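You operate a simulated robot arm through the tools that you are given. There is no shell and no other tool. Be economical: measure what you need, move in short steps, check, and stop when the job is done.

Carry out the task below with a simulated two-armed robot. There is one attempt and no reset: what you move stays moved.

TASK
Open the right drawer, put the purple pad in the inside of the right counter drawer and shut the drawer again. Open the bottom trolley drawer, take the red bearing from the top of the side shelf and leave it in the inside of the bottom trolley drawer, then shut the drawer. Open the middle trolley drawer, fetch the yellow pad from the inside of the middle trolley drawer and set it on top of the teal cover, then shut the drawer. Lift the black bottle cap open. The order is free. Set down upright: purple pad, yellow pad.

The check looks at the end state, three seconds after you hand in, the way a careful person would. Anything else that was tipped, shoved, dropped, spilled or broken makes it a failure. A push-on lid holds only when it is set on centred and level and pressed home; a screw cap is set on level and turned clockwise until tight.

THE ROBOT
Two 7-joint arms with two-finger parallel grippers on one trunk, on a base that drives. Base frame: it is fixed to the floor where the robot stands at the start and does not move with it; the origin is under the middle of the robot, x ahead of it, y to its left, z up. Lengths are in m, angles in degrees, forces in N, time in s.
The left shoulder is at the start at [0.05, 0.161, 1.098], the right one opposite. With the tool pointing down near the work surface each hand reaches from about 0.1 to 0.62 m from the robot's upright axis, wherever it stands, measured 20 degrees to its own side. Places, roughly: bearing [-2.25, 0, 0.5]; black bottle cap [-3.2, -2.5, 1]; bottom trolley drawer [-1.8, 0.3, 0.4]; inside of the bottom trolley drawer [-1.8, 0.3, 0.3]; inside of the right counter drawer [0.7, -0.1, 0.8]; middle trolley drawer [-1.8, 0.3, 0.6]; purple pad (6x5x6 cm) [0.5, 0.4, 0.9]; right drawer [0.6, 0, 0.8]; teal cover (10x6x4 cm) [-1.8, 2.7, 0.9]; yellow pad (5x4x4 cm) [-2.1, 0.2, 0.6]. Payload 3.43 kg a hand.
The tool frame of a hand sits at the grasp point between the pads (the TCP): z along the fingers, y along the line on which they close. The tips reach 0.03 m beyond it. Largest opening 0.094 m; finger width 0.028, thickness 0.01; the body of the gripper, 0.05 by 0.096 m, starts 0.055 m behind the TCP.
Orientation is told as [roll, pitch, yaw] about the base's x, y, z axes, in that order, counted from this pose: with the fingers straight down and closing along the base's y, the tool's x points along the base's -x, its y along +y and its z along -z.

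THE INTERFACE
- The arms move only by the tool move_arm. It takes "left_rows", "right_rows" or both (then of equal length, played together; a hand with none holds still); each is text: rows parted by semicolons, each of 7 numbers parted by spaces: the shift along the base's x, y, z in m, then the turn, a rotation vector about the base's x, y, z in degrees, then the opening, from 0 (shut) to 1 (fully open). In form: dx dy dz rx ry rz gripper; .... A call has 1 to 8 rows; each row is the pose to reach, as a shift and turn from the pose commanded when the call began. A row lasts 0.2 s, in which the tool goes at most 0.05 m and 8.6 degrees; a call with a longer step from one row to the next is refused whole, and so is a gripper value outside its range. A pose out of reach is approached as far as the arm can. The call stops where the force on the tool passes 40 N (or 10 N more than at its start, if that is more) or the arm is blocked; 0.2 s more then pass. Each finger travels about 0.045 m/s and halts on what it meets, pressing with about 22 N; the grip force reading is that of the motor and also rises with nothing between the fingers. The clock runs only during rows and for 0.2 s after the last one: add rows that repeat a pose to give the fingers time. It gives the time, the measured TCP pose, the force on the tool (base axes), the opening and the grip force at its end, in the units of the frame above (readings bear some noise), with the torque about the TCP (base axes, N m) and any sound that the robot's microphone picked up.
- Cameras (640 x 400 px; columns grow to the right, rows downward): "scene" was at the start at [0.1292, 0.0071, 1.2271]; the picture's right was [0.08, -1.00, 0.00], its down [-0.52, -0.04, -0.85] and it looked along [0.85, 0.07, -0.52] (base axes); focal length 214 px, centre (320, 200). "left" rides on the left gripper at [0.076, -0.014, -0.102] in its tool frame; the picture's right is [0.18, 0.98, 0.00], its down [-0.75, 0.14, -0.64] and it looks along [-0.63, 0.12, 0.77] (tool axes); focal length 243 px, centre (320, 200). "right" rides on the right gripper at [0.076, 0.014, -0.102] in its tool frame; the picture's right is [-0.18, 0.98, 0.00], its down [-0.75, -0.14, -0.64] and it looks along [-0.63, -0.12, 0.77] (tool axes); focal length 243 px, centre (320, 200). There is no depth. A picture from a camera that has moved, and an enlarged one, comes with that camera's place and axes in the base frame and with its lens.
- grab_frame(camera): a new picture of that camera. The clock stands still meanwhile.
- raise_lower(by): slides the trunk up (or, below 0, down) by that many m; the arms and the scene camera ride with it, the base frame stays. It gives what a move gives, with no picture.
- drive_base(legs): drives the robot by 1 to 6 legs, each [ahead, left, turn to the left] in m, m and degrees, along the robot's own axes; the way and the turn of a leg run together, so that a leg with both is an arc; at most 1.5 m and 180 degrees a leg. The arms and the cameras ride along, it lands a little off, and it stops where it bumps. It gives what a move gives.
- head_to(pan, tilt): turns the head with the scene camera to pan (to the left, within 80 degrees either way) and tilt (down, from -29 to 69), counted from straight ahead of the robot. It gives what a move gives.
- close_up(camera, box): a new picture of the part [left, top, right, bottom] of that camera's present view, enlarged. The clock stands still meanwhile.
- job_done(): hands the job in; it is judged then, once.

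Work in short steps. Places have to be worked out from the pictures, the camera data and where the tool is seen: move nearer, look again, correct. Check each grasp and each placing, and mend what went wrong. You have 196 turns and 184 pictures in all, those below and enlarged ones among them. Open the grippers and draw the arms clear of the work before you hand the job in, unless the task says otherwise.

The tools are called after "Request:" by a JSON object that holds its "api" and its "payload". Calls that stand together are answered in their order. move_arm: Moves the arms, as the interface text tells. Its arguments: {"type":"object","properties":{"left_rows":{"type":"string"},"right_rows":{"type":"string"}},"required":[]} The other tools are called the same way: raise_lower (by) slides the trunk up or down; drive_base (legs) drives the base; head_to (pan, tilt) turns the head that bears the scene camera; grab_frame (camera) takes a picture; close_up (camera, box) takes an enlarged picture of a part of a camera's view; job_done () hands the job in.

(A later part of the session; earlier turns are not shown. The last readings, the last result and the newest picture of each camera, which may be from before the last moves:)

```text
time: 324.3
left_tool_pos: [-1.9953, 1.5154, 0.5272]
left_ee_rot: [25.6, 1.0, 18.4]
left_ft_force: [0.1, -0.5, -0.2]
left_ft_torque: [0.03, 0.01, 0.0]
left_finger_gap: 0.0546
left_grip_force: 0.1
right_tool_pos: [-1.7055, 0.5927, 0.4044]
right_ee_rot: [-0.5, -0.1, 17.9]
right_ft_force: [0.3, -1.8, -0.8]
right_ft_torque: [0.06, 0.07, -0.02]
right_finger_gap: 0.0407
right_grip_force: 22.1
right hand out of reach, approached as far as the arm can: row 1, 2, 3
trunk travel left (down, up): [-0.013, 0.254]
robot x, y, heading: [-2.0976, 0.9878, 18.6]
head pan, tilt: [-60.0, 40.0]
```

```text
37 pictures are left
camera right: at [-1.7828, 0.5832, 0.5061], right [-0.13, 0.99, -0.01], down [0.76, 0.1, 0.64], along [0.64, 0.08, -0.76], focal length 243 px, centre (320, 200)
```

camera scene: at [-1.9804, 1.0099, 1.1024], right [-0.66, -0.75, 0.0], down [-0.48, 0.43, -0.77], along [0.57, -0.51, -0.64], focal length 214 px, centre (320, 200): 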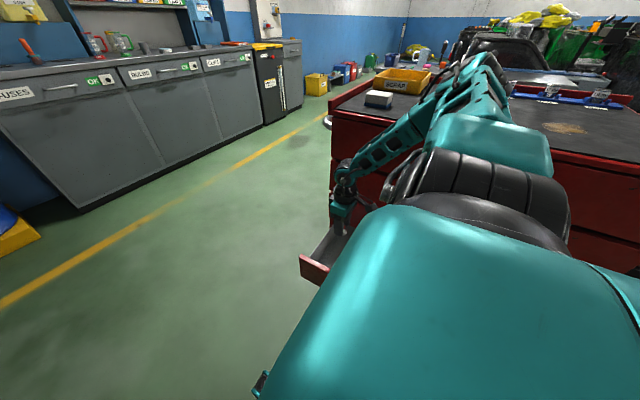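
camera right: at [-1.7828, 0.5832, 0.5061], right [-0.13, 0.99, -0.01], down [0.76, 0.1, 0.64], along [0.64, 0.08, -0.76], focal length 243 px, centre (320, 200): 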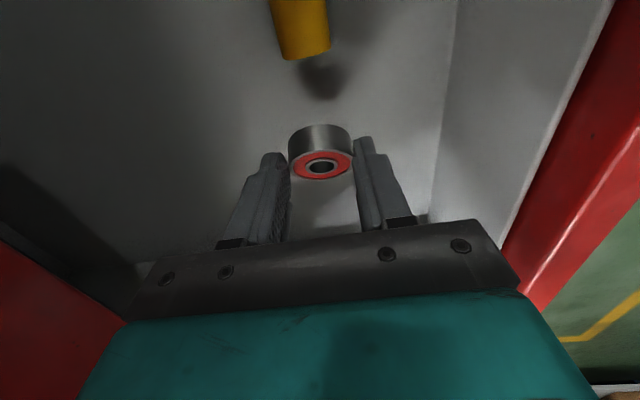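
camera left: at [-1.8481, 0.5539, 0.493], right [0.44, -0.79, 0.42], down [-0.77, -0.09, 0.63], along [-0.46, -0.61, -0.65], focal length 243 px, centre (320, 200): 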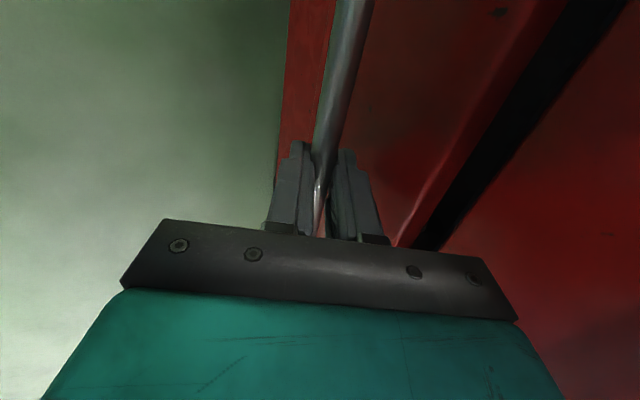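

Clear of the brace (tip ~5 cm away). I move slightly toward the robot and lower further in fine steps until contact.

Request:
{"api": "move_arm", "payload": {"right_rows": "-0.005 0.015 -0.015 0 0 0 0.1; -0.009 0.028 -0.03 0 0 0 0.1; -0.009 0.028 -0.04 0 0 0 0.1"}}

Request:
{"api": "grab_frame", "payload": {"camera": "right"}}

```text
time: 325.1
left_tool_pos: [-1.9943, 1.5169, 0.5266]
left_ee_rot: [25.5, 1.0, 18.4]
left_ft_force: [-1.1, 0.3, 0.1]
left_ft_torque: [-0.01, 0.0, 0.01]
left_finger_gap: 0.0544
left_grip_force: 0.1
right_tool_pos: [-1.7149, 0.6197, 0.3673]
right_ee_rot: [-0.4, -0.3, 17.9]
right_ft_force: [0.5, -1.1, 14.0]
right_ft_torque: [-0.03, -0.21, -0.02]
right_finger_gap: 0.0412
right_grip_force: 21.9
trunk travel left (down, up): [-0.013, 0.254]
robot x, y, heading: [-2.0974, 0.9949, 18.5]
head pan, tilt: [-60.0, 40.0]
```

```text
36 pictures are left
camera right: at [-1.7935, 0.6112, 0.4685], right [-0.13, 0.99, -0.01], down [0.76, 0.1, 0.65], along [0.64, 0.08, -0.76], focal length 243 px, centre (320, 200)
```

right: 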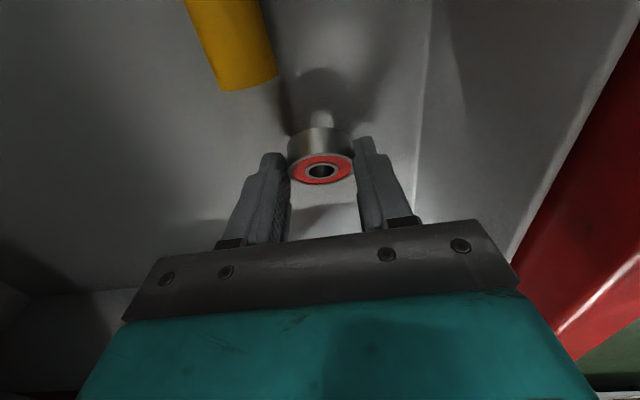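

Contact with the drawer floor (14 N). I open and rise.

Request:
{"api": "move_arm", "payload": {"right_rows": "0 0 0.004 0 0 0 0.3; 0 0 0.004 0 0 0 0.5; 0 0 0.004 0 0 0 0.65; 0 0 0.004 0 0 0 0.65; 0 0 0.04 0 0 0 0.65; 0 0 0.08 0 0 0 0.65; 0 0 0.12 0 0 0 0.65; 0 0 0.16 0 0 0 0.65"}}

Request:
{"api": "grab_frame", "payload": {"camera": "right"}}

```text
time: 326.9
left_tool_pos: [-1.9956, 1.516, 0.5259]
left_ee_rot: [25.7, 1.0, 18.4]
left_ft_force: [0.2, 0.4, 0.6]
left_ft_torque: [0.0, 0.03, 0.04]
left_finger_gap: 0.0547
left_grip_force: 0.1
right_tool_pos: [-1.7177, 0.6219, 0.527]
right_ee_rot: [-0.3, -0.1, 18.0]
right_ft_force: [-0.3, 0.2, 0.6]
right_ft_torque: [-0.01, -0.01, 0.0]
right_finger_gap: 0.0613
right_grip_force: 0.1
trunk travel left (down, up): [-0.013, 0.254]
robot x, y, heading: [-2.1024, 0.9947, 18.4]
head pan, tilt: [-60.0, 40.0]
```

```text
35 pictures are left
camera right: at [-1.7955, 0.6128, 0.6282], right [-0.13, 0.99, -0.01], down [0.76, 0.1, 0.64], along [0.64, 0.08, -0.76], focal length 243 px, centre (320, 200)
```

right: 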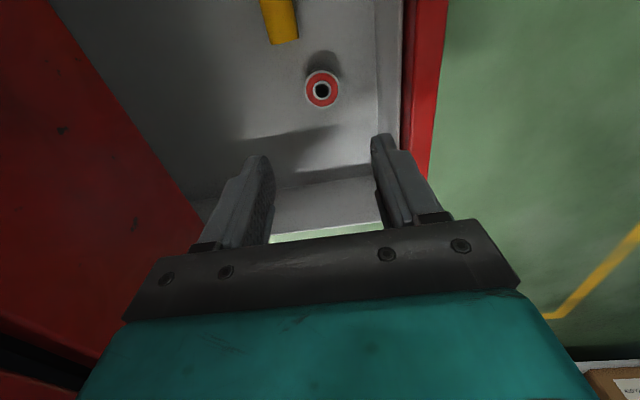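

The red bearing lies flat in the drawer. To shut it: close the right fingers, raise, move away 0.18, lean the fingers 30° toward the trolley and lower outside the panel.

Request:
{"api": "move_arm", "payload": {"right_rows": "0 0 0.03 0 0 0 0.4; 0 0 0.06 0 0 0 0.1; 0 0 0.06 0 0 0 0; 0 0 0.06 0 0 0 0"}}

Request:
{"api": "drive_base", "payload": {"legs": [[0, 0.19, 0]]}}

Request:
{"api": "move_arm", "payload": {"right_rows": "0 0 -0.03 -6 -2 0 0; 0 0 -0.06 -12 -4 0 0; 0 0 -0.09 -18 -6 0 0; 0 0 -0.12 -24 -7.8 0 0; 0 0 -0.15 -28.5 -9.3 0 0; 0 0 -0.18 -28.5 -9.3 0 0"}}

Request:
{"api": "grab_frame", "payload": {"camera": "right"}}

```text
time: 327.9
left_tool_pos: [-1.9948, 1.5162, 0.5252]
left_ee_rot: [25.6, 1.0, 18.4]
left_ft_force: [0.9, 0.1, 0.4]
left_ft_torque: [0.0, -0.02, -0.06]
left_finger_gap: 0.0544
left_grip_force: 0.1
right_tool_pos: [-1.7133, 0.6222, 0.5853]
right_ee_rot: [-0.4, -0.1, 18.0]
right_ft_force: [-0.3, 0.1, -0.2]
right_ft_torque: [-0.01, -0.03, -0.01]
right_finger_gap: 0.0001
right_grip_force: 21.2
trunk travel left (down, up): [-0.013, 0.254]
robot x, y, heading: [-2.0956, 0.9911, 18.3]
head pan, tilt: [-60.0, 40.0]
```

```text
time: 329.5
left_tool_pos: [-2.0519, 1.6953, 0.5273]
left_ee_rot: [25.6, 1.0, 18.3]
left_ft_force: [0.1, -0.4, 0.4]
left_ft_torque: [-0.01, 0.01, 0.0]
left_finger_gap: 0.0546
left_grip_force: 0.0
right_tool_pos: [-1.7736, 0.8015, 0.5843]
right_ee_rot: [-0.5, -0.1, 17.8]
right_ft_force: [0.0, 0.3, -0.3]
right_ft_torque: [-0.01, 0.03, 0.0]
right_finger_gap: 0.0
right_grip_force: 22.3
trunk travel left (down, up): [-0.013, 0.254]
robot x, y, heading: [-2.159, 1.172, 18.1]
head pan, tilt: [-60.0, 40.0]
```

```text
time: 330.9
left_tool_pos: [-2.0525, 1.6946, 0.5271]
left_ee_rot: [25.6, 1.0, 18.3]
left_ft_force: [-0.6, 0.1, 0.7]
left_ft_torque: [0.01, -0.02, 0.01]
left_finger_gap: 0.0546
left_grip_force: 0.0
right_tool_pos: [-1.7703, 0.8001, 0.4048]
right_ee_rot: [-30.3, -0.2, 17.9]
right_ft_force: [0.0, 0.6, -0.7]
right_ft_torque: [-0.04, -0.03, 0.01]
right_finger_gap: 0.0
right_grip_force: 22.0
trunk travel left (down, up): [-0.013, 0.254]
robot x, y, heading: [-2.1528, 1.1713, 18.4]
head pan, tilt: [-60.0, 40.0]
```

```text
34 pictures are left
camera right: at [-1.8647, 0.8379, 0.485], right [-0.08, 0.86, -0.5], down [0.65, 0.42, 0.63], along [0.75, -0.27, -0.6], focal length 243 px, centre (320, 200)
```

right: 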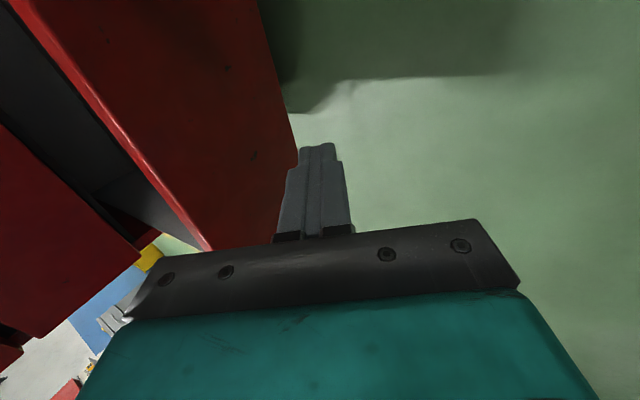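

Fingers are outside the panel at z≈0.38. I push by driving right (toward the trolley) 0.27.

Request:
{"api": "drive_base", "payload": {"legs": [[0, -0.15, 0], [0, -0.1, 0], [0, -0.06, 0]]}}

Request:
{"api": "grab_frame", "payload": {"camera": "right"}}

```text
time: 333.0
left_tool_pos: [-1.9775, 1.4646, 0.5256]
left_ee_rot: [25.5, 0.9, 18.3]
left_ft_force: [-0.2, 0.2, -0.3]
left_ft_torque: [-0.01, 0.02, 0.01]
left_finger_gap: 0.0546
left_grip_force: 0.1
right_tool_pos: [-1.7011, 0.5799, 0.4003]
right_ee_rot: [-29.7, 0.2, 18.3]
right_ft_force: [0.6, -0.1, 0.9]
right_ft_torque: [-0.02, -0.01, 0.01]
right_finger_gap: 0.0
right_grip_force: 21.4
trunk travel left (down, up): [-0.013, 0.254]
robot x, y, heading: [-2.0776, 0.9453, 18.3]
head pan, tilt: [-60.0, 40.0]
stopped in leg 2: the robot was blocked; the commanded pose is now the measured one
```

```text
33 pictures are left
camera right: at [-1.7937, 0.6166, 0.4822], right [-0.1, 0.87, -0.49], down [0.66, 0.42, 0.63], along [0.75, -0.26, -0.61], focal length 243 px, centre (320, 200)
```

right: 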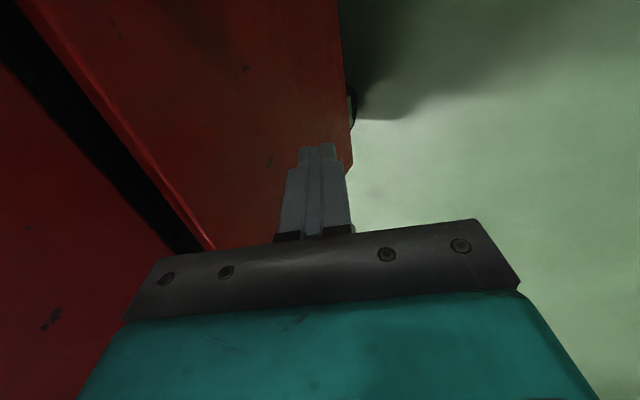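

The robot (likely the elbow) is blocked with ~6 cm left. I back the base off 4 cm and push the rest with the arm.

Request:
{"api": "drive_base", "payload": {"legs": [[0, 0.04, 0]]}}

Request:
{"api": "move_arm", "payload": {"right_rows": "0.006 -0.019 0 0 0 0 0; 0.0124 -0.038 0 0 0 0 0; 0.0185 -0.057 0 0 0 0 0; 0.0247 -0.076 0 0 0 0 0; 0.031 -0.095 0 0 0 0 0; 0.0345 -0.106 0 0 0 0 0"}}

Request:
{"api": "grab_frame", "payload": {"camera": "right"}}

Request:
{"api": "grab_frame", "payload": {"camera": "scene"}}

```text
time: 333.9
left_tool_pos: [-1.9902, 1.5011, 0.5269]
left_ee_rot: [25.5, 0.9, 18.3]
left_ft_force: [-0.2, 0.4, -0.9]
left_ft_torque: [0.02, 0.02, -0.02]
left_finger_gap: 0.0549
left_grip_force: 0.1
right_tool_pos: [-1.7116, 0.6173, 0.3998]
right_ee_rot: [-29.5, 0.1, 18.3]
right_ft_force: [0.4, -0.1, -0.2]
right_ft_torque: [-0.01, 0.0, -0.01]
right_finger_gap: 0.0001
right_grip_force: 21.8
trunk travel left (down, up): [-0.013, 0.254]
robot x, y, heading: [-2.0894, 0.977, 18.3]
head pan, tilt: [-60.0, 40.0]
```

```text
time: 335.3
left_tool_pos: [-1.9906, 1.5008, 0.5273]
left_ee_rot: [25.4, 0.9, 18.4]
left_ft_force: [-1.1, 1.0, -0.1]
left_ft_torque: [-0.01, -0.02, 0.02]
left_finger_gap: 0.0546
left_grip_force: 0.0
right_tool_pos: [-1.6801, 0.5137, 0.4005]
right_ee_rot: [-29.0, 0.1, 18.4]
right_ft_force: [-13.1, 17.8, 13.8]
right_ft_torque: [0.08, 0.28, -0.36]
right_finger_gap: 0.0
right_grip_force: 22.0
trunk travel left (down, up): [-0.013, 0.254]
robot x, y, heading: [-2.091, 0.9785, 18.2]
head pan, tilt: [-60.0, 40.0]
```

```text
32 pictures are left
camera right: at [-1.7733, 0.5491, 0.4825], right [-0.1, 0.87, -0.48], down [0.66, 0.42, 0.63], along [0.75, -0.25, -0.61], focal length 243 px, centre (320, 200)
```

right: 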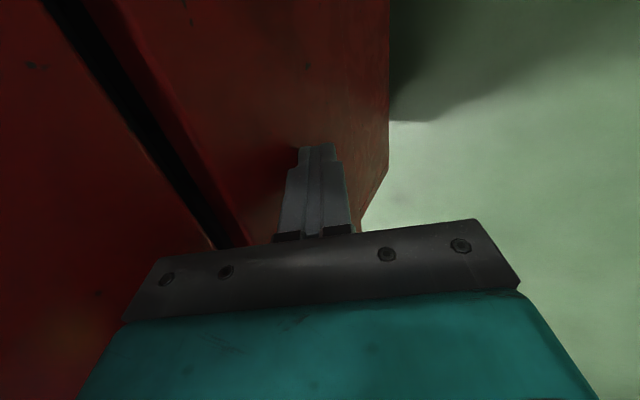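

```text
31 pictures are left
camera scene: at [-1.9917, 0.9352, 1.1029], right [-0.67, -0.75, 0.0], down [-0.48, 0.43, -0.77], along [0.57, -0.51, -0.64], focal length 214 px, centre (320, 200)
```

scene: 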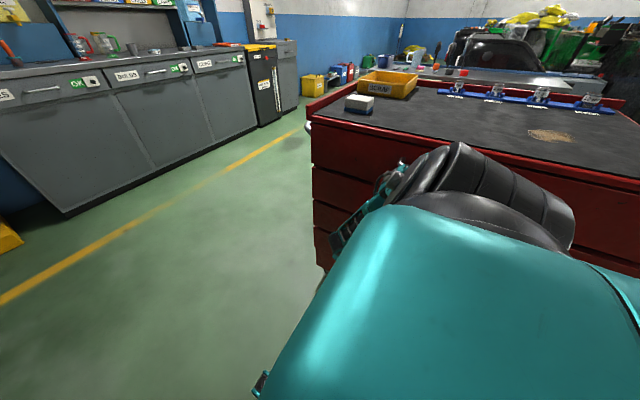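

The drawer is home (21 N against the stop). I retract and raise both hands, levelling them, and drive away from the trolley.

Request:
{"api": "move_arm", "payload": {"right_rows": "-0.0124 0.038 0 0 0 0 0; -0.0247 0.076 0 0 0 0 0; -0.031 0.095 0.03 6 2 0 0; -0.031 0.095 0.07 12 4 0 0.2; -0.031 0.095 0.11 18 6 0 0.4; -0.031 0.095 0.15 24 7.8 0 0.6; -0.031 0.095 0.19 27.6 9 0 0.8; -0.031 0.095 0.23 27.6 9 0 0.8", "left_rows": "0 0 0.03 -4 -1.3 0 0.58; 0 0 0.06 -8 -2.6 0 0.58; 0 0 0.1 -12 -3.9 0 0.58; 0 0 0.14 -16 -5.2 0 0.58; 0 0 0.18 -20 -6.5 0 0.58; 0 0 0.22 -23.8 -7.7 0 0.58; 0 0 0.26 -23.8 -7.7 0 0.58; 0 0 0.3 -23.8 -7.7 0 0.58"}}

Request:
{"api": "drive_base", "payload": {"legs": [[0, 0.35, 0], [-0.35, 0, 0]]}}

Request:
{"api": "raise_lower", "payload": {"by": 0.13}}

Request:
{"api": "grab_frame", "payload": {"camera": "scene"}}

```text
time: 337.1
left_tool_pos: [-1.9891, 1.5027, 0.8295]
left_ee_rot: [0.4, 1.0, 17.8]
left_ft_force: [0.5, 0.1, 0.3]
left_ft_torque: [0.03, -0.03, -0.01]
left_finger_gap: 0.0546
left_grip_force: 0.0
right_tool_pos: [-1.7116, 0.6032, 0.6272]
right_ee_rot: [-0.3, -0.1, 18.4]
right_ft_force: [0.0, 0.4, 0.2]
right_ft_torque: [0.01, 0.01, 0.0]
right_finger_gap: 0.0753
right_grip_force: 0.0
trunk travel left (down, up): [-0.013, 0.254]
robot x, y, heading: [-2.0901, 0.9797, 18.2]
head pan, tilt: [-60.0, 40.0]
```

```text
time: 341.3
left_tool_pos: [-2.4448, 1.7191, 0.8292]
left_ee_rot: [0.5, 1.0, 18.4]
left_ft_force: [-0.1, -0.3, -0.2]
left_ft_torque: [0.02, -0.01, 0.04]
left_finger_gap: 0.0543
left_grip_force: 0.2
right_tool_pos: [-2.156, 0.8227, 0.6274]
right_ee_rot: [-0.5, 0.1, 18.9]
right_ft_force: [0.9, -0.1, 0.4]
right_ft_torque: [-0.01, -0.01, 0.02]
right_finger_gap: 0.075
right_grip_force: 0.1
trunk travel left (down, up): [-0.013, 0.254]
robot x, y, heading: [-2.5431, 1.1928, 18.8]
head pan, tilt: [-60.0, 40.0]
```

```text
time: 342.9
left_tool_pos: [-2.4447, 1.719, 0.9595]
left_ee_rot: [0.5, 1.0, 18.4]
left_ft_force: [-0.3, -0.4, 0.0]
left_ft_torque: [-0.01, 0.0, 0.0]
left_finger_gap: 0.0544
left_grip_force: 0.1
right_tool_pos: [-2.156, 0.8229, 0.7574]
right_ee_rot: [-0.6, 0.0, 19.0]
right_ft_force: [-0.4, 0.2, 0.6]
right_ft_torque: [0.03, -0.01, 0.01]
right_finger_gap: 0.0753
right_grip_force: 0.1
trunk travel left (down, up): [-0.143, 0.124]
robot x, y, heading: [-2.5422, 1.194, 18.7]
head pan, tilt: [-60.0, 40.0]
```

```text
30 pictures are left
camera scene: at [-2.4395, 1.1505, 1.2324], right [-0.66, -0.75, 0.0], down [-0.48, 0.42, -0.77], along [0.58, -0.5, -0.64], focal length 214 px, centre (320, 200)
```

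scene: 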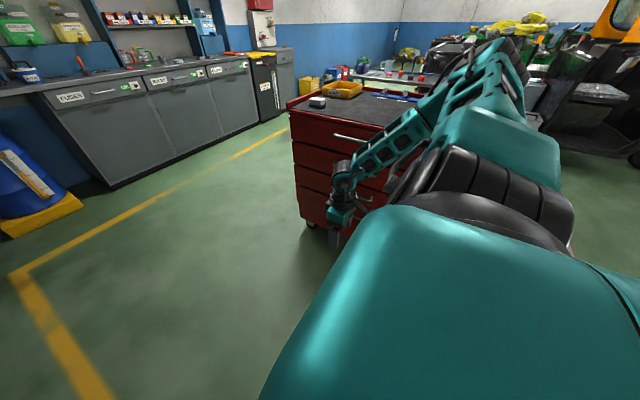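

All drawers look shut. Now the bottle cap at about (−3.2, −2.5, 1.0): I turn toward it and look for a path.

Request:
{"api": "drive_base", "payload": {"legs": [[0, 0, -60], [0, 0, -60]]}}

Request:
{"api": "head_to", "payload": {"pan": 0, "tilt": 20}}

Request:
{"api": "grab_frame", "payload": {"camera": "scene"}}

```text
time: 348.5
left_tool_pos: [-2.118, 0.8671, 0.9586]
left_ee_rot: [0.6, 0.9, -98.7]
left_ft_force: [-0.2, 0.2, 0.1]
left_ft_torque: [0.0, 0.0, 0.0]
left_finger_gap: 0.0543
left_grip_force: 0.1
right_tool_pos: [-3.0463, 1.0217, 0.7569]
right_ee_rot: [-0.5, 0.0, -98.4]
right_ft_force: [0.4, 0.5, 0.3]
right_ft_torque: [0.01, 0.01, -0.01]
right_finger_gap: 0.075
right_grip_force: 0.0
trunk travel left (down, up): [-0.143, 0.124]
robot x, y, heading: [-2.5407, 1.1956, -98.4]
head pan, tilt: [-60.0, 40.0]
```

```text
time: 349.8
left_tool_pos: [-2.1178, 0.8667, 0.9597]
left_ee_rot: [0.4, 1.1, -98.9]
left_ft_force: [-0.8, -0.3, -0.9]
left_ft_torque: [0.0, 0.03, -0.02]
left_finger_gap: 0.0546
left_grip_force: 0.0
right_tool_pos: [-3.0474, 1.0224, 0.757]
right_ee_rot: [-0.6, 0.0, -98.5]
right_ft_force: [-0.2, -0.8, -0.3]
right_ft_torque: [0.0, 0.02, 0.0]
right_finger_gap: 0.0752
right_grip_force: 0.1
trunk travel left (down, up): [-0.143, 0.124]
robot x, y, heading: [-2.5383, 1.1919, -98.5]
head pan, tilt: [0.0, 20.0]
```

```text
29 pictures are left
camera scene: at [-2.5611, 1.0619, 1.2638], right [-0.99, 0.15, 0.0], down [0.05, 0.34, -0.94], along [-0.14, -0.93, -0.34], focal length 214 px, centre (320, 200)
```

scene: 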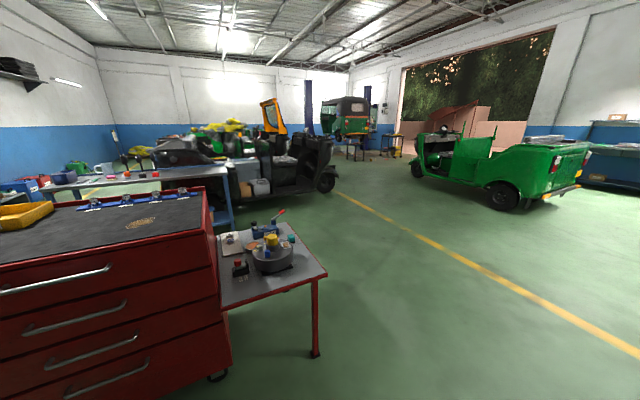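

I zoom in on where the bottle should be.

Request:
{"api": "close_up", "payload": {"camera": "scene", "box": [220, 90, 420, 210]}}

```text
3.20 times, centred on (320, 150) of scene
camera zoom: at [-2.5611, 1.0619, 1.2638], right [-0.99, 0.15, 0.0], down [0.05, 0.34, -0.94], along [-0.14, -0.93, -0.34], focal length 686 px, centre (320, 360)
```

zoom: 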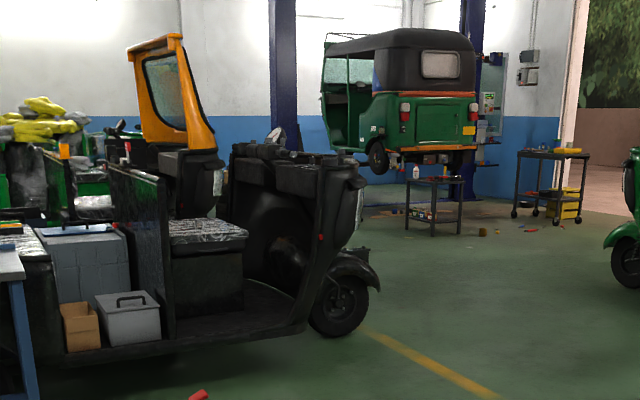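

The vehicle front is about there. I drive right 0.55 then ahead 2.4 m along a clear lane past the side shelf, and look again.

Request:
{"api": "drive_base", "payload": {"legs": [[0, -0.55, 0], [1.2, 0, 3], [1.2, 0, 0]]}}

Request:
{"api": "grab_frame", "payload": {"camera": "scene"}}

```text
time: 364.1
left_tool_pos: [-2.8963, -1.4033, 0.9599]
left_ee_rot: [0.5, 1.0, -96.6]
left_ft_force: [-0.1, 0.3, 1.0]
left_ft_torque: [-0.02, 0.01, 0.02]
left_finger_gap: 0.0544
left_grip_force: 0.0
right_tool_pos: [-3.8313, -1.2845, 0.7572]
right_ee_rot: [-0.5, 0.0, -96.2]
right_ft_force: [-0.4, 0.0, 0.4]
right_ft_torque: [0.03, 0.0, 0.0]
right_finger_gap: 0.0753
right_grip_force: 0.1
trunk travel left (down, up): [-0.143, 0.124]
robot x, y, heading: [-3.3311, -1.0945, -96.5]
head pan, tilt: [0.0, 20.0]
```

```text
27 pictures are left
camera scene: at [-3.3471, -1.2254, 1.2638], right [-0.99, 0.11, 0.0], down [0.04, 0.34, -0.94], along [-0.1, -0.93, -0.34], focal length 214 px, centre (320, 200)
```

scene: 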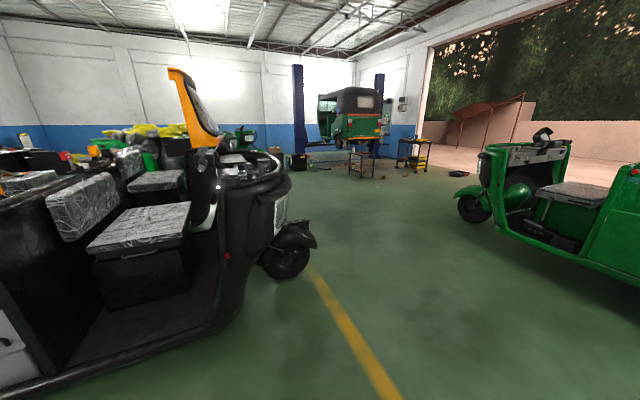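

Request:
{"api": "close_up", "payload": {"camera": "scene", "box": [190, 120, 310, 220]}}

```text
4.00 times, centred on (250, 170) of scene
camera zoom: at [-3.3471, -1.2254, 1.2638], right [-0.99, 0.11, 0.0], down [0.04, 0.34, -0.94], along [-0.1, -0.93, -0.34], focal length 858 px, centre (600, 320)
```

zoom: 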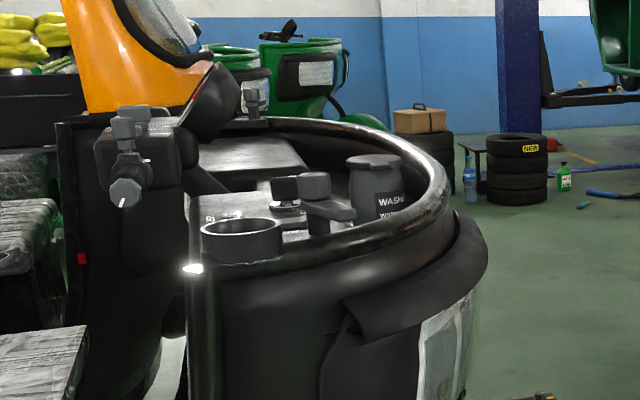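

It is a washer-water bottle with a black cap in the vehicle's front compartment. I drive 0.5 m closer and look again from there.

Request:
{"api": "drive_base", "payload": {"legs": [[0.5, 0, 0]]}}

Request:
{"api": "head_to", "payload": {"pan": 15, "tilt": 25}}

Request:
{"api": "grab_frame", "payload": {"camera": "scene"}}

```text
time: 367.1
left_tool_pos: [-2.9523, -1.8919, 0.9579]
left_ee_rot: [0.5, 0.8, -97.0]
left_ft_force: [0.2, 0.1, -0.5]
left_ft_torque: [0.0, -0.01, 0.01]
left_finger_gap: 0.0543
left_grip_force: 0.1
right_tool_pos: [-3.8856, -1.7675, 0.7575]
right_ee_rot: [-0.5, 0.0, -96.4]
right_ft_force: [-0.9, -0.2, 0.6]
right_ft_torque: [0.01, 0.02, 0.03]
right_finger_gap: 0.0753
right_grip_force: 0.1
trunk travel left (down, up): [-0.143, 0.124]
robot x, y, heading: [-3.3866, -1.5806, -96.5]
head pan, tilt: [0.0, 20.0]
```

```text
time: 367.8
left_tool_pos: [-2.953, -1.8924, 0.9593]
left_ee_rot: [0.5, 1.0, -97.0]
left_ft_force: [1.1, -0.1, 0.3]
left_ft_torque: [0.01, 0.0, -0.01]
left_finger_gap: 0.0543
left_grip_force: 0.0
right_tool_pos: [-3.8852, -1.7675, 0.7569]
right_ee_rot: [-0.3, 0.0, -96.4]
right_ft_force: [0.2, 0.1, -0.3]
right_ft_torque: [0.0, -0.01, -0.01]
right_finger_gap: 0.0753
right_grip_force: 0.1
trunk travel left (down, up): [-0.143, 0.124]
robot x, y, heading: [-3.3823, -1.5818, -96.4]
head pan, tilt: [15.0, 25.0]
```

```text
25 pictures are left
camera scene: at [-3.378, -1.7108, 1.2558], right [-0.99, -0.15, 0.0], down [-0.06, 0.42, -0.91], along [0.13, -0.9, -0.42], focal length 214 px, centre (320, 200)
```

scene: 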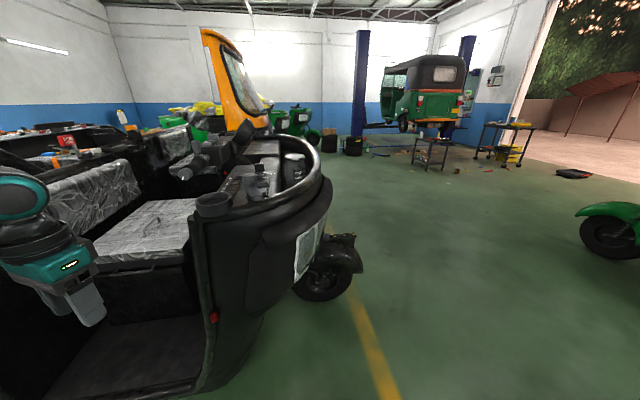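

Cap triangulated at ≈(−3.145, −2.577, 1.02). I first raise the left hand well above the vehicle and inward, then drive 0.43 m ahead.

Request:
{"api": "move_arm", "payload": {"left_rows": "0 0 0.045 0 0 0 0.58; 0 0 0.09 0 0 0 0.58; -0.02 -0.01 0.13 0 0 0 0.58; -0.045 -0.02 0.17 0 0 0 0.58; -0.07 -0.035 0.21 0 0 0 0.58; -0.1 -0.05 0.24 0 0 0 0.4; -0.13 -0.065 0.26 0 0 0 0.2; -0.16 -0.08 0.27 0 0 0 0.1"}}

Request:
{"api": "drive_base", "payload": {"legs": [[0.43, 0, 0]]}}

Request:
{"api": "grab_frame", "payload": {"camera": "scene"}}

```text
time: 369.6
left_tool_pos: [-3.1157, -1.9723, 1.228]
left_ee_rot: [0.4, 1.0, -96.8]
left_ft_force: [-0.1, 0.5, 0.5]
left_ft_torque: [-0.03, -0.01, 0.0]
left_finger_gap: 0.0095
left_grip_force: 0.0
left hand out of reach, approached as far as the arm can: row 2, 3, 4
right_tool_pos: [-3.8866, -1.7698, 0.7573]
right_ee_rot: [-0.5, 0.0, -96.3]
right_ft_force: [0.2, -0.4, 0.1]
right_ft_torque: [-0.02, -0.01, -0.03]
right_finger_gap: 0.0752
right_grip_force: 0.0
trunk travel left (down, up): [-0.143, 0.124]
robot x, y, heading: [-3.3869, -1.5817, -96.8]
head pan, tilt: [15.0, 25.0]
```

```text
time: 372.3
left_tool_pos: [-3.1558, -2.4015, 1.2285]
left_ee_rot: [0.5, 1.0, -96.0]
left_ft_force: [0.3, -0.5, 0.2]
left_ft_torque: [0.05, -0.01, -0.02]
left_finger_gap: 0.0094
left_grip_force: 0.2
right_tool_pos: [-3.931, -2.2086, 0.7569]
right_ee_rot: [-0.6, 0.1, -95.7]
right_ft_force: [-0.2, -0.1, -0.3]
right_ft_torque: [-0.01, 0.01, -0.02]
right_finger_gap: 0.0751
right_grip_force: 0.1
trunk travel left (down, up): [-0.143, 0.124]
robot x, y, heading: [-3.4295, -2.0124, -95.8]
head pan, tilt: [15.0, 25.0]
```

```text
24 pictures are left
camera scene: at [-3.4225, -2.1439, 1.2557], right [-0.99, -0.16, 0.0], down [-0.07, 0.42, -0.91], along [0.15, -0.89, -0.42], focal length 214 px, centre (320, 200)
```

scene: 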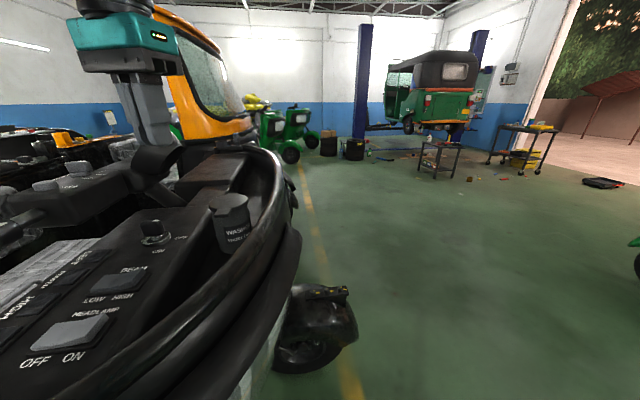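

Request:
{"api": "close_up", "payload": {"camera": "scene", "box": [180, 170, 280, 260]}}

Request:
{"api": "grab_frame", "payload": {"camera": "left"}}

```text
4.44 times, centred on (230, 215) of scene
camera zoom: at [-3.4225, -2.1439, 1.2557], right [-0.99, -0.16, 0.0], down [-0.07, 0.42, -0.91], along [0.15, -0.89, -0.42], focal length 953 px, centre (720, 133)
```

zoom: 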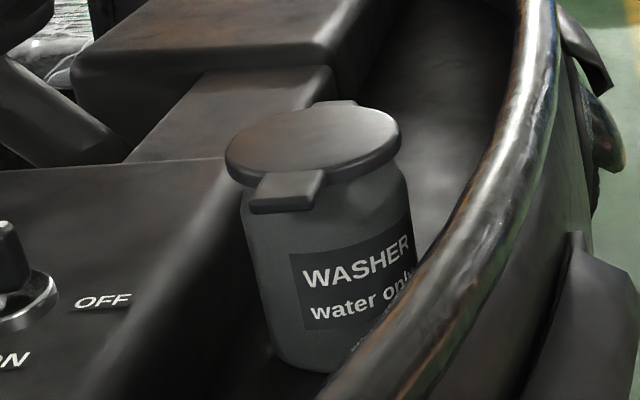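

```text
22 pictures are left
camera left: at [-3.1628, -2.3257, 1.3304], right [1.0, 0.08, 0.01], down [0.05, -0.78, 0.63], along [0.06, -0.63, -0.78], focal length 243 px, centre (320, 200)
```

left: 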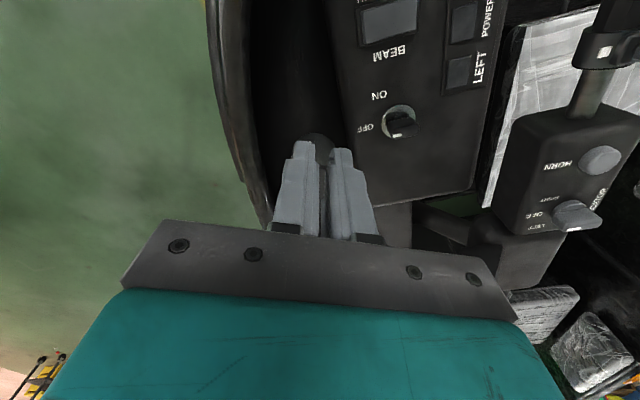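

The lid has a tab pointing toward us (heading ≈110°) and its hinge opposite. I turn the left hand to yaw −70°, open it and pull it back 8 cm to see the lid from its camera.

Request:
{"api": "move_arm", "payload": {"left_rows": "0 0.02 0 0 0 7 0.3; 0 0.04 0 0 0 14 0.6; 0 0.06 0 0 0 21 0.65; 0 0.08 0 0 0 26 0.65; 0 0.08 0 0 0 26 0.65"}}

Request:
{"api": "grab_frame", "payload": {"camera": "left"}}

```text
time: 373.5
left_tool_pos: [-3.1551, -2.3202, 1.2292]
left_ee_rot: [0.5, 1.0, -69.9]
left_ft_force: [-0.5, -0.5, 0.5]
left_ft_torque: [0.01, 0.02, 0.04]
left_finger_gap: 0.0614
left_grip_force: 0.0
right_tool_pos: [-3.9291, -2.208, 0.7576]
right_ee_rot: [-0.5, 0.0, -95.7]
right_ft_force: [0.4, -0.4, -0.5]
right_ft_torque: [0.05, -0.01, -0.02]
right_finger_gap: 0.0751
right_grip_force: 0.1
trunk travel left (down, up): [-0.143, 0.124]
robot x, y, heading: [-3.431, -2.013, -95.5]
head pan, tilt: [15.0, 25.0]
```

```text
21 pictures are left
camera left: at [-3.195, -2.2565, 1.3319], right [0.86, 0.51, 0.01], down [0.39, -0.67, 0.63], along [0.33, -0.54, -0.78], focal length 243 px, centre (320, 200)
```

left: 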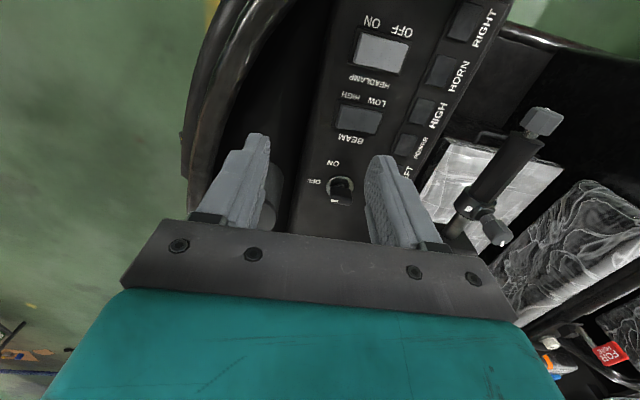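

Tab located at ≈(−3.161, −2.492, 1.045). I bring the open hand above it at z≈1.12 and check in the scene view.

Request:
{"api": "move_arm", "payload": {"left_rows": "-0.001 -0.045 0 0 0 0 0.65; -0.003 -0.09 0 0 0 0 0.65; -0.005 -0.135 0 0 0 0 0.65; -0.006 -0.172 -0.02 0 0 0 0.65; -0.006 -0.172 -0.065 0 0 0 0.65; -0.006 -0.172 -0.105 0 0 0 0.65"}}

Request:
{"api": "close_up", "payload": {"camera": "scene", "box": [160, 130, 300, 260]}}

Request:
{"api": "grab_frame", "payload": {"camera": "left"}}

```text
time: 374.9
left_tool_pos: [-3.162, -2.4932, 1.121]
left_ee_rot: [0.5, 0.9, -70.1]
left_ft_force: [-0.3, -0.2, -0.6]
left_ft_torque: [0.0, -0.02, -0.02]
left_finger_gap: 0.0612
left_grip_force: 0.0
right_tool_pos: [-3.9299, -2.2088, 0.7565]
right_ee_rot: [-0.5, 0.0, -95.7]
right_ft_force: [0.1, 0.6, -0.4]
right_ft_torque: [-0.02, -0.04, 0.0]
right_finger_gap: 0.0751
right_grip_force: 0.1
trunk travel left (down, up): [-0.143, 0.124]
robot x, y, heading: [-3.4345, -2.0112, -95.7]
head pan, tilt: [15.0, 25.0]
```

```text
3.08 times, centred on (230, 195) of scene
camera zoom: at [-3.4223, -2.1438, 1.2557], right [-0.99, -0.16, 0.0], down [-0.07, 0.42, -0.91], along [0.15, -0.89, -0.42], focal length 660 px, centre (597, 215)
```

zoom: 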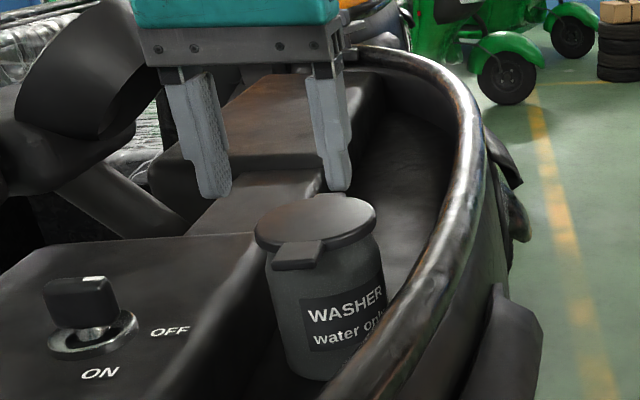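

```text
19 pictures are left
camera left: at [-3.2014, -2.4286, 1.2232], right [0.86, 0.51, 0.01], down [0.39, -0.67, 0.63], along [0.33, -0.54, -0.78], focal length 243 px, centre (320, 200)
```

left: 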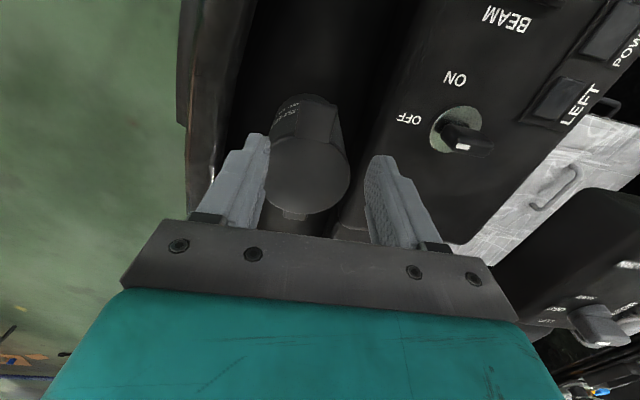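

Lid centre (−3.148, −2.536) and tab position agree in both views. I narrow to ~5 cm and lower so the fingertips straddle the tab, then close.

Request:
{"api": "move_arm", "payload": {"left_rows": "0.001 0.001 0 0 0 0 0.53; 0.001 0.001 -0.03 0 0 0 0.53; 0.001 0.001 -0.055 0 0 0 0.53; 0.001 0.001 -0.064 0 0 0 0.53"}}

Request:
{"api": "grab_frame", "payload": {"camera": "left"}}

Request:
{"api": "close_up", "payload": {"camera": "scene", "box": [180, 150, 290, 250]}}

```text
time: 375.7
left_tool_pos: [-3.1645, -2.4947, 1.0813]
left_ee_rot: [-0.5, -0.4, -70.2]
left_ft_force: [1.1, 7.7, 19.8]
left_ft_torque: [-0.2, 0.38, -0.23]
left_finger_gap: 0.0479
left_grip_force: 0.0
right_tool_pos: [-3.9298, -2.2082, 0.7579]
right_ee_rot: [-0.4, -0.1, -95.6]
right_ft_force: [-0.2, -0.1, 0.5]
right_ft_torque: [0.04, -0.01, 0.03]
right_finger_gap: 0.0752
right_grip_force: 0.1
trunk travel left (down, up): [-0.143, 0.124]
robot x, y, heading: [-3.4317, -2.0109, -95.8]
head pan, tilt: [15.0, 25.0]
stopped in row 4 (left hand): the force on the tool passed its limit (the readings are from after the stop); the commanded pose is now the measured one
```

```text
18 pictures are left
camera left: at [-3.2027, -2.4266, 1.1814], right [0.86, 0.51, -0.01], down [0.39, -0.65, 0.65], along [0.32, -0.56, -0.76], focal length 243 px, centre (320, 200)
```

left: 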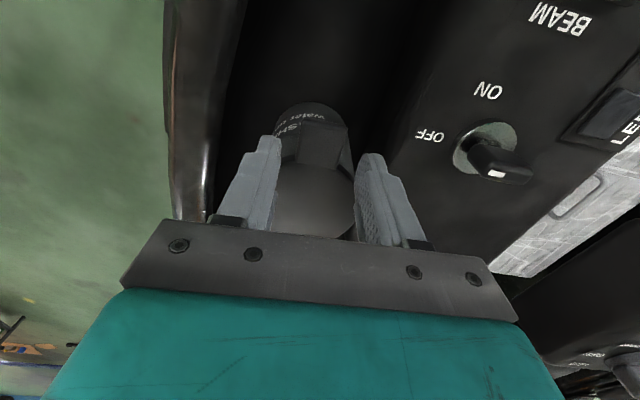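

```text
4.00 times, centred on (235, 200) of scene
camera zoom: at [-3.4227, -2.1417, 1.2563], right [-0.99, -0.16, 0.0], down [-0.07, 0.42, -0.91], along [0.15, -0.9, -0.42], focal length 858 px, centre (660, 200)
```

zoom: 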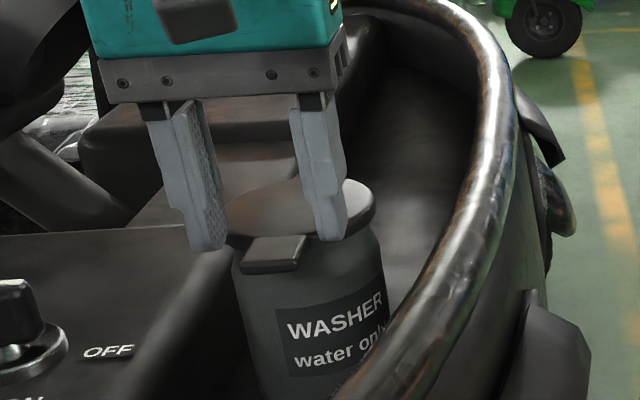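

The right fingertip landed on the lid's rim, i.e. I'm ~1.3 cm too far toward the hinge. I lift, shift back along the tab direction and lower again.

Request:
{"api": "move_arm", "payload": {"left_rows": "0 0 0.02 0.9 1.2 0 0.5; -0.001 0.014 0.02 0.9 1.2 0 0.5; -0.001 0.015 0 0.9 1.2 0 0.5; -0.001 0.015 -0.018 0.9 1.2 0 0.5; -0.001 0.015 -0.024 0.9 1.2 0 0.5"}}

Request:
{"api": "close_up", "payload": {"camera": "scene", "box": [180, 150, 290, 250]}}

```text
time: 376.9
left_tool_pos: [-3.1641, -2.4797, 1.0518]
left_ee_rot: [-1.0, 1.0, -70.2]
left_ft_force: [0.4, 0.8, 0.7]
left_ft_torque: [0.03, 0.04, -0.04]
left_finger_gap: 0.0472
left_grip_force: 0.0
right_tool_pos: [-3.9287, -2.2079, 0.7579]
right_ee_rot: [-0.4, 0.1, -95.6]
right_ft_force: [-0.2, -0.6, 0.5]
right_ft_torque: [-0.02, -0.02, -0.03]
right_finger_gap: 0.0751
right_grip_force: 0.0
trunk travel left (down, up): [-0.143, 0.124]
robot x, y, heading: [-3.4333, -2.0138, -95.6]
head pan, tilt: [15.0, 25.0]
```

```text
4.00 times, centred on (235, 200) of scene
camera zoom: at [-3.4223, -2.1436, 1.2557], right [-0.99, -0.16, 0.0], down [-0.07, 0.42, -0.91], along [0.15, -0.89, -0.42], focal length 858 px, centre (660, 200)
```

zoom: 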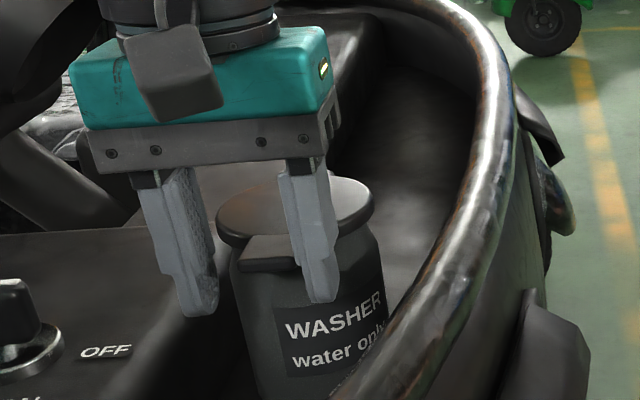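

The fingers now straddle the tab. I close and read the gap.

Request:
{"api": "move_arm", "payload": {"left_rows": "0 0 0 0 0 0 0.3; 0 0 0 0 0 0 0.1; 0 0 0 0 0 0 0.1; 0 0 0 0 0 0 0.1; 0 0 0 0 0 0 0.1"}}

Request:
{"api": "close_up", "payload": {"camera": "scene", "box": [180, 150, 290, 250]}}

```text
time: 378.1
left_tool_pos: [-3.1709, -2.4813, 1.054]
left_ee_rot: [-1.2, 1.0, -70.2]
left_ft_force: [-37.4, -12.9, -6.8]
left_ft_torque: [0.64, -0.01, -0.67]
left_finger_gap: 0.0319
left_grip_force: 44.8
right_tool_pos: [-3.932, -2.2098, 0.7544]
right_ee_rot: [-0.2, 0.1, -95.7]
right_ft_force: [0.4, 0.0, -0.5]
right_ft_torque: [0.0, 0.0, 0.0]
right_finger_gap: 0.0754
right_grip_force: 0.1
trunk travel left (down, up): [-0.143, 0.124]
robot x, y, heading: [-3.4352, -2.0164, -95.7]
head pan, tilt: [15.0, 25.0]
```

```text
4.00 times, centred on (235, 200) of scene
camera zoom: at [-3.4267, -2.1457, 1.2554], right [-0.99, -0.16, 0.0], down [-0.06, 0.42, -0.91], along [0.15, -0.89, -0.42], focal length 858 px, centre (660, 200)
```

zoom: 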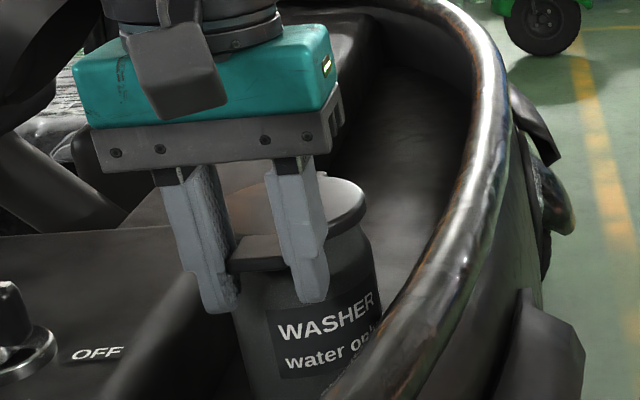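

The tab is gripped (32 mm) but too deep for following the lid's arc. I re-grip with only the fingertips (9 mm higher), recentred.

Request:
{"api": "move_arm", "payload": {"left_rows": "-0.003 0 0 0 0 0 0.45; -0.006 -0.002 0.002 0 0 0 0.45; -0.007 -0.002 0.009 0 0 0 0.45; -0.007 -0.002 0.009 0 0 0 0.2; -0.007 -0.002 0.009 0 0 0 0.1; -0.007 -0.002 0.009 0 0 0 0.1; -0.007 -0.002 0.009 0 0 0 0.1"}}

Request:
{"api": "move_arm", "payload": {"left_rows": "0.001 -0.003 0.023 0 0 0 0.1; 0.0036 -0.0114 0.045 0 0 0 0.1; 0.008 -0.025 0.0636 0 0 0 0.1; 0.0135 -0.0428 0.078 0 0 0 0.1; 0.02 -0.063 0.087 0 0 0 0.1"}}

Request:
{"api": "close_up", "payload": {"camera": "scene", "box": [170, 120, 300, 250]}}

```text
time: 379.7
left_tool_pos: [-3.1699, -2.4829, 1.0619]
left_ee_rot: [-0.9, 0.9, -70.2]
left_ft_force: [12.6, 2.4, 1.5]
left_ft_torque: [0.15, -0.5, -0.98]
left_finger_gap: 0.0275
left_grip_force: 45.5
right_tool_pos: [-3.9293, -2.2089, 0.7588]
right_ee_rot: [-0.5, -0.1, -95.6]
right_ft_force: [-0.9, -0.7, 0.2]
right_ft_torque: [-0.01, -0.02, 0.0]
right_finger_gap: 0.0751
right_grip_force: 0.1
trunk travel left (down, up): [-0.143, 0.124]
robot x, y, heading: [-3.4308, -2.0098, -95.7]
head pan, tilt: [15.0, 25.0]
```

```text
time: 380.9
left_tool_pos: [-3.1484, -2.5447, 1.1514]
left_ee_rot: [-1.1, 0.9, -70.1]
left_ft_force: [14.7, 15.5, 8.7]
left_ft_torque: [0.84, -0.25, -0.11]
left_finger_gap: 0.028
left_grip_force: 35.0
right_tool_pos: [-3.9285, -2.2066, 0.7573]
right_ee_rot: [-0.5, -0.3, -95.6]
right_ft_force: [0.6, 0.1, 0.2]
right_ft_torque: [-0.03, -0.01, 0.01]
right_finger_gap: 0.0749
right_grip_force: 0.1
trunk travel left (down, up): [-0.143, 0.124]
robot x, y, heading: [-3.4327, -2.0102, -95.8]
head pan, tilt: [15.0, 25.0]
```

```text
3.08 times, centred on (235, 185) of scene
camera zoom: at [-3.4208, -2.1407, 1.2563], right [-0.99, -0.16, 0.0], down [-0.07, 0.41, -0.91], along [0.15, -0.9, -0.42], focal length 660 px, centre (582, 246)
```

zoom: 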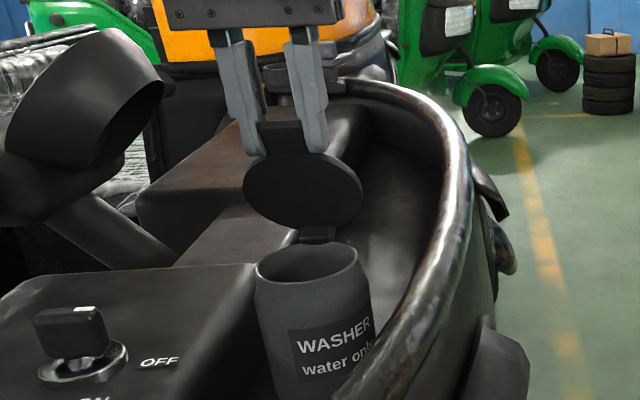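

Excellent — the lid is open ~75°. I continue over the vertical to ~110° so it stays open.

Request:
{"api": "move_arm", "payload": {"left_rows": "0.004 -0.012 0.003 0 0 0 0.1; 0.008 -0.025 0.003 0 0 0 0.1; 0.012 -0.038 0.001 0 0 0 0.1; 0.016 -0.051 -0.003 0 0 0 0.1"}}

Request:
{"api": "close_up", "payload": {"camera": "scene", "box": [170, 120, 300, 250]}}

```text
time: 381.6
left_tool_pos: [-3.1422, -2.5674, 1.1589]
left_ee_rot: [-0.8, 1.1, -69.9]
left_ft_force: [1.0, 13.2, 16.4]
left_ft_torque: [1.48, -0.78, -0.04]
left_finger_gap: 0.0278
left_grip_force: 45.4
right_tool_pos: [-3.9294, -2.2069, 0.7575]
right_ee_rot: [-0.4, -0.2, -95.6]
right_ft_force: [-0.2, 1.3, 0.2]
right_ft_torque: [0.01, 0.03, -0.02]
right_finger_gap: 0.0753
right_grip_force: 0.0
trunk travel left (down, up): [-0.143, 0.124]
robot x, y, heading: [-3.4333, -2.0121, -95.7]
head pan, tilt: [15.0, 25.0]
stopped in row 3 (left hand): the force on the tool passed its limit (the readings are from after the stop); the commanded pose is now the measured one
```

```text
3.08 times, centred on (235, 185) of scene
camera zoom: at [-3.4228, -2.1401, 1.2562], right [-0.99, -0.16, 0.0], down [-0.07, 0.41, -0.91], along [0.15, -0.9, -0.42], focal length 660 px, centre (582, 246)
```

zoom: 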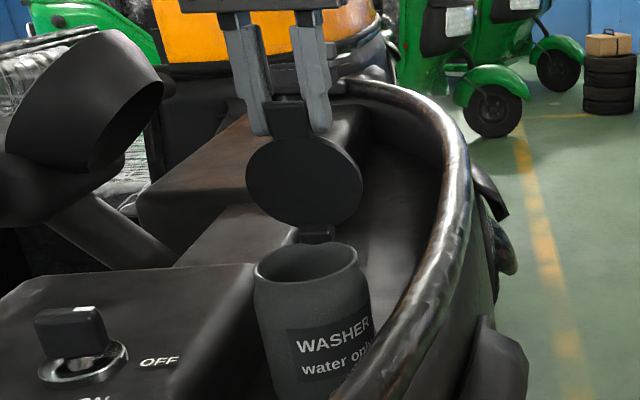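

The lid is near vertical (~85–90°) and meets resistance. I open the fingers to see whether it stays.

Request:
{"api": "move_arm", "payload": {"left_rows": "0 0 0 0 0 0 0.25; 0 0 0 0 0 0 0.42; 0 0 0 0 0 0 0.42; 0 0 0.01 0 0 0 0.42; 0 0 0.025 0 0 0 0.42; 0 0 0.04 0 0 0 0.42; 0 0 0.06 0 0 0 0.42"}}

Request:
{"api": "close_up", "payload": {"camera": "scene", "box": [170, 120, 300, 250]}}

```text
time: 383.2
left_tool_pos: [-3.1404, -2.5662, 1.2142]
left_ee_rot: [-1.1, 1.1, -70.0]
left_ft_force: [0.4, 0.6, -0.4]
left_ft_torque: [-0.01, 0.04, 0.03]
left_finger_gap: 0.0397
left_grip_force: 0.0
left hand out of reach, approached as far as the arm can: row 7
right_tool_pos: [-3.9293, -2.2074, 0.7566]
right_ee_rot: [-0.4, 0.0, -95.6]
right_ft_force: [-0.8, -0.1, -0.3]
right_ft_torque: [-0.05, 0.05, 0.02]
right_finger_gap: 0.0751
right_grip_force: 0.2
trunk travel left (down, up): [-0.143, 0.124]
robot x, y, heading: [-3.4346, -2.0103, -95.7]
head pan, tilt: [15.0, 25.0]
```

```text
3.08 times, centred on (235, 185) of scene
camera zoom: at [-3.4223, -2.1428, 1.2558], right [-0.99, -0.16, 0.0], down [-0.07, 0.42, -0.91], along [0.15, -0.89, -0.42], focal length 660 px, centre (582, 246)
```

zoom: 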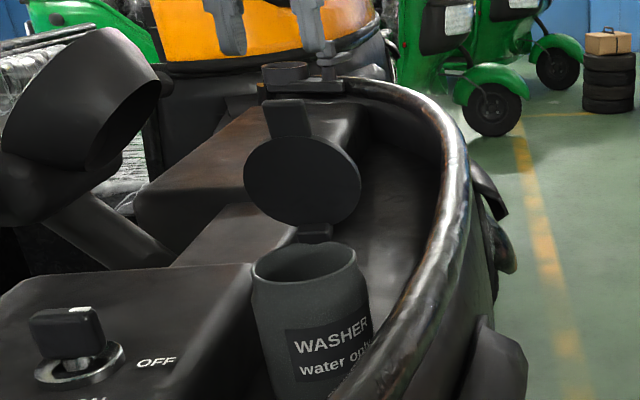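

The lid stays up by itself. For safety I push it a little past vertical with closed fingers from the front.

Request:
{"api": "move_arm", "payload": {"left_rows": "-0.007 0.022 0 0 0 0 0.2; -0.0135 0.043 0 0 0 0 0; -0.016 0.05 -0.03 0 0 0 0; -0.016 0.05 -0.07 0 0 0 0; -0.009 0.028 -0.07 0 0 0 0; -0.003 0.009 -0.07 0 0 0 0; 0.002 -0.006 -0.07 0 0 0 0; 0.007 -0.022 -0.07 0 0 0 0"}}

Request:
{"api": "close_up", "payload": {"camera": "scene", "box": [170, 120, 300, 250]}}

```text
time: 385.0
left_tool_pos: [-3.1323, -2.5877, 1.1413]
left_ee_rot: [-0.9, 1.2, -70.2]
left_ft_force: [0.0, -0.6, -0.3]
left_ft_torque: [-0.01, 0.05, 0.0]
left_finger_gap: 0.0
left_grip_force: 21.9
right_tool_pos: [-3.9306, -2.2095, 0.7564]
right_ee_rot: [-0.4, 0.0, -95.7]
right_ft_force: [0.0, 0.1, 0.4]
right_ft_torque: [-0.01, 0.0, 0.01]
right_finger_gap: 0.0749
right_grip_force: 0.1
trunk travel left (down, up): [-0.143, 0.124]
robot x, y, heading: [-3.4317, -2.0153, -95.7]
head pan, tilt: [15.0, 25.0]
```

```text
3.08 times, centred on (235, 185) of scene
camera zoom: at [-3.4224, -2.1435, 1.2557], right [-0.99, -0.16, 0.0], down [-0.07, 0.42, -0.91], along [0.15, -0.89, -0.42], focal length 660 px, centre (582, 246)
```

zoom: 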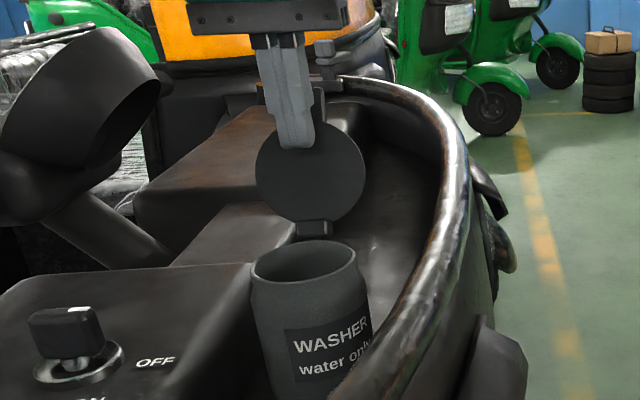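

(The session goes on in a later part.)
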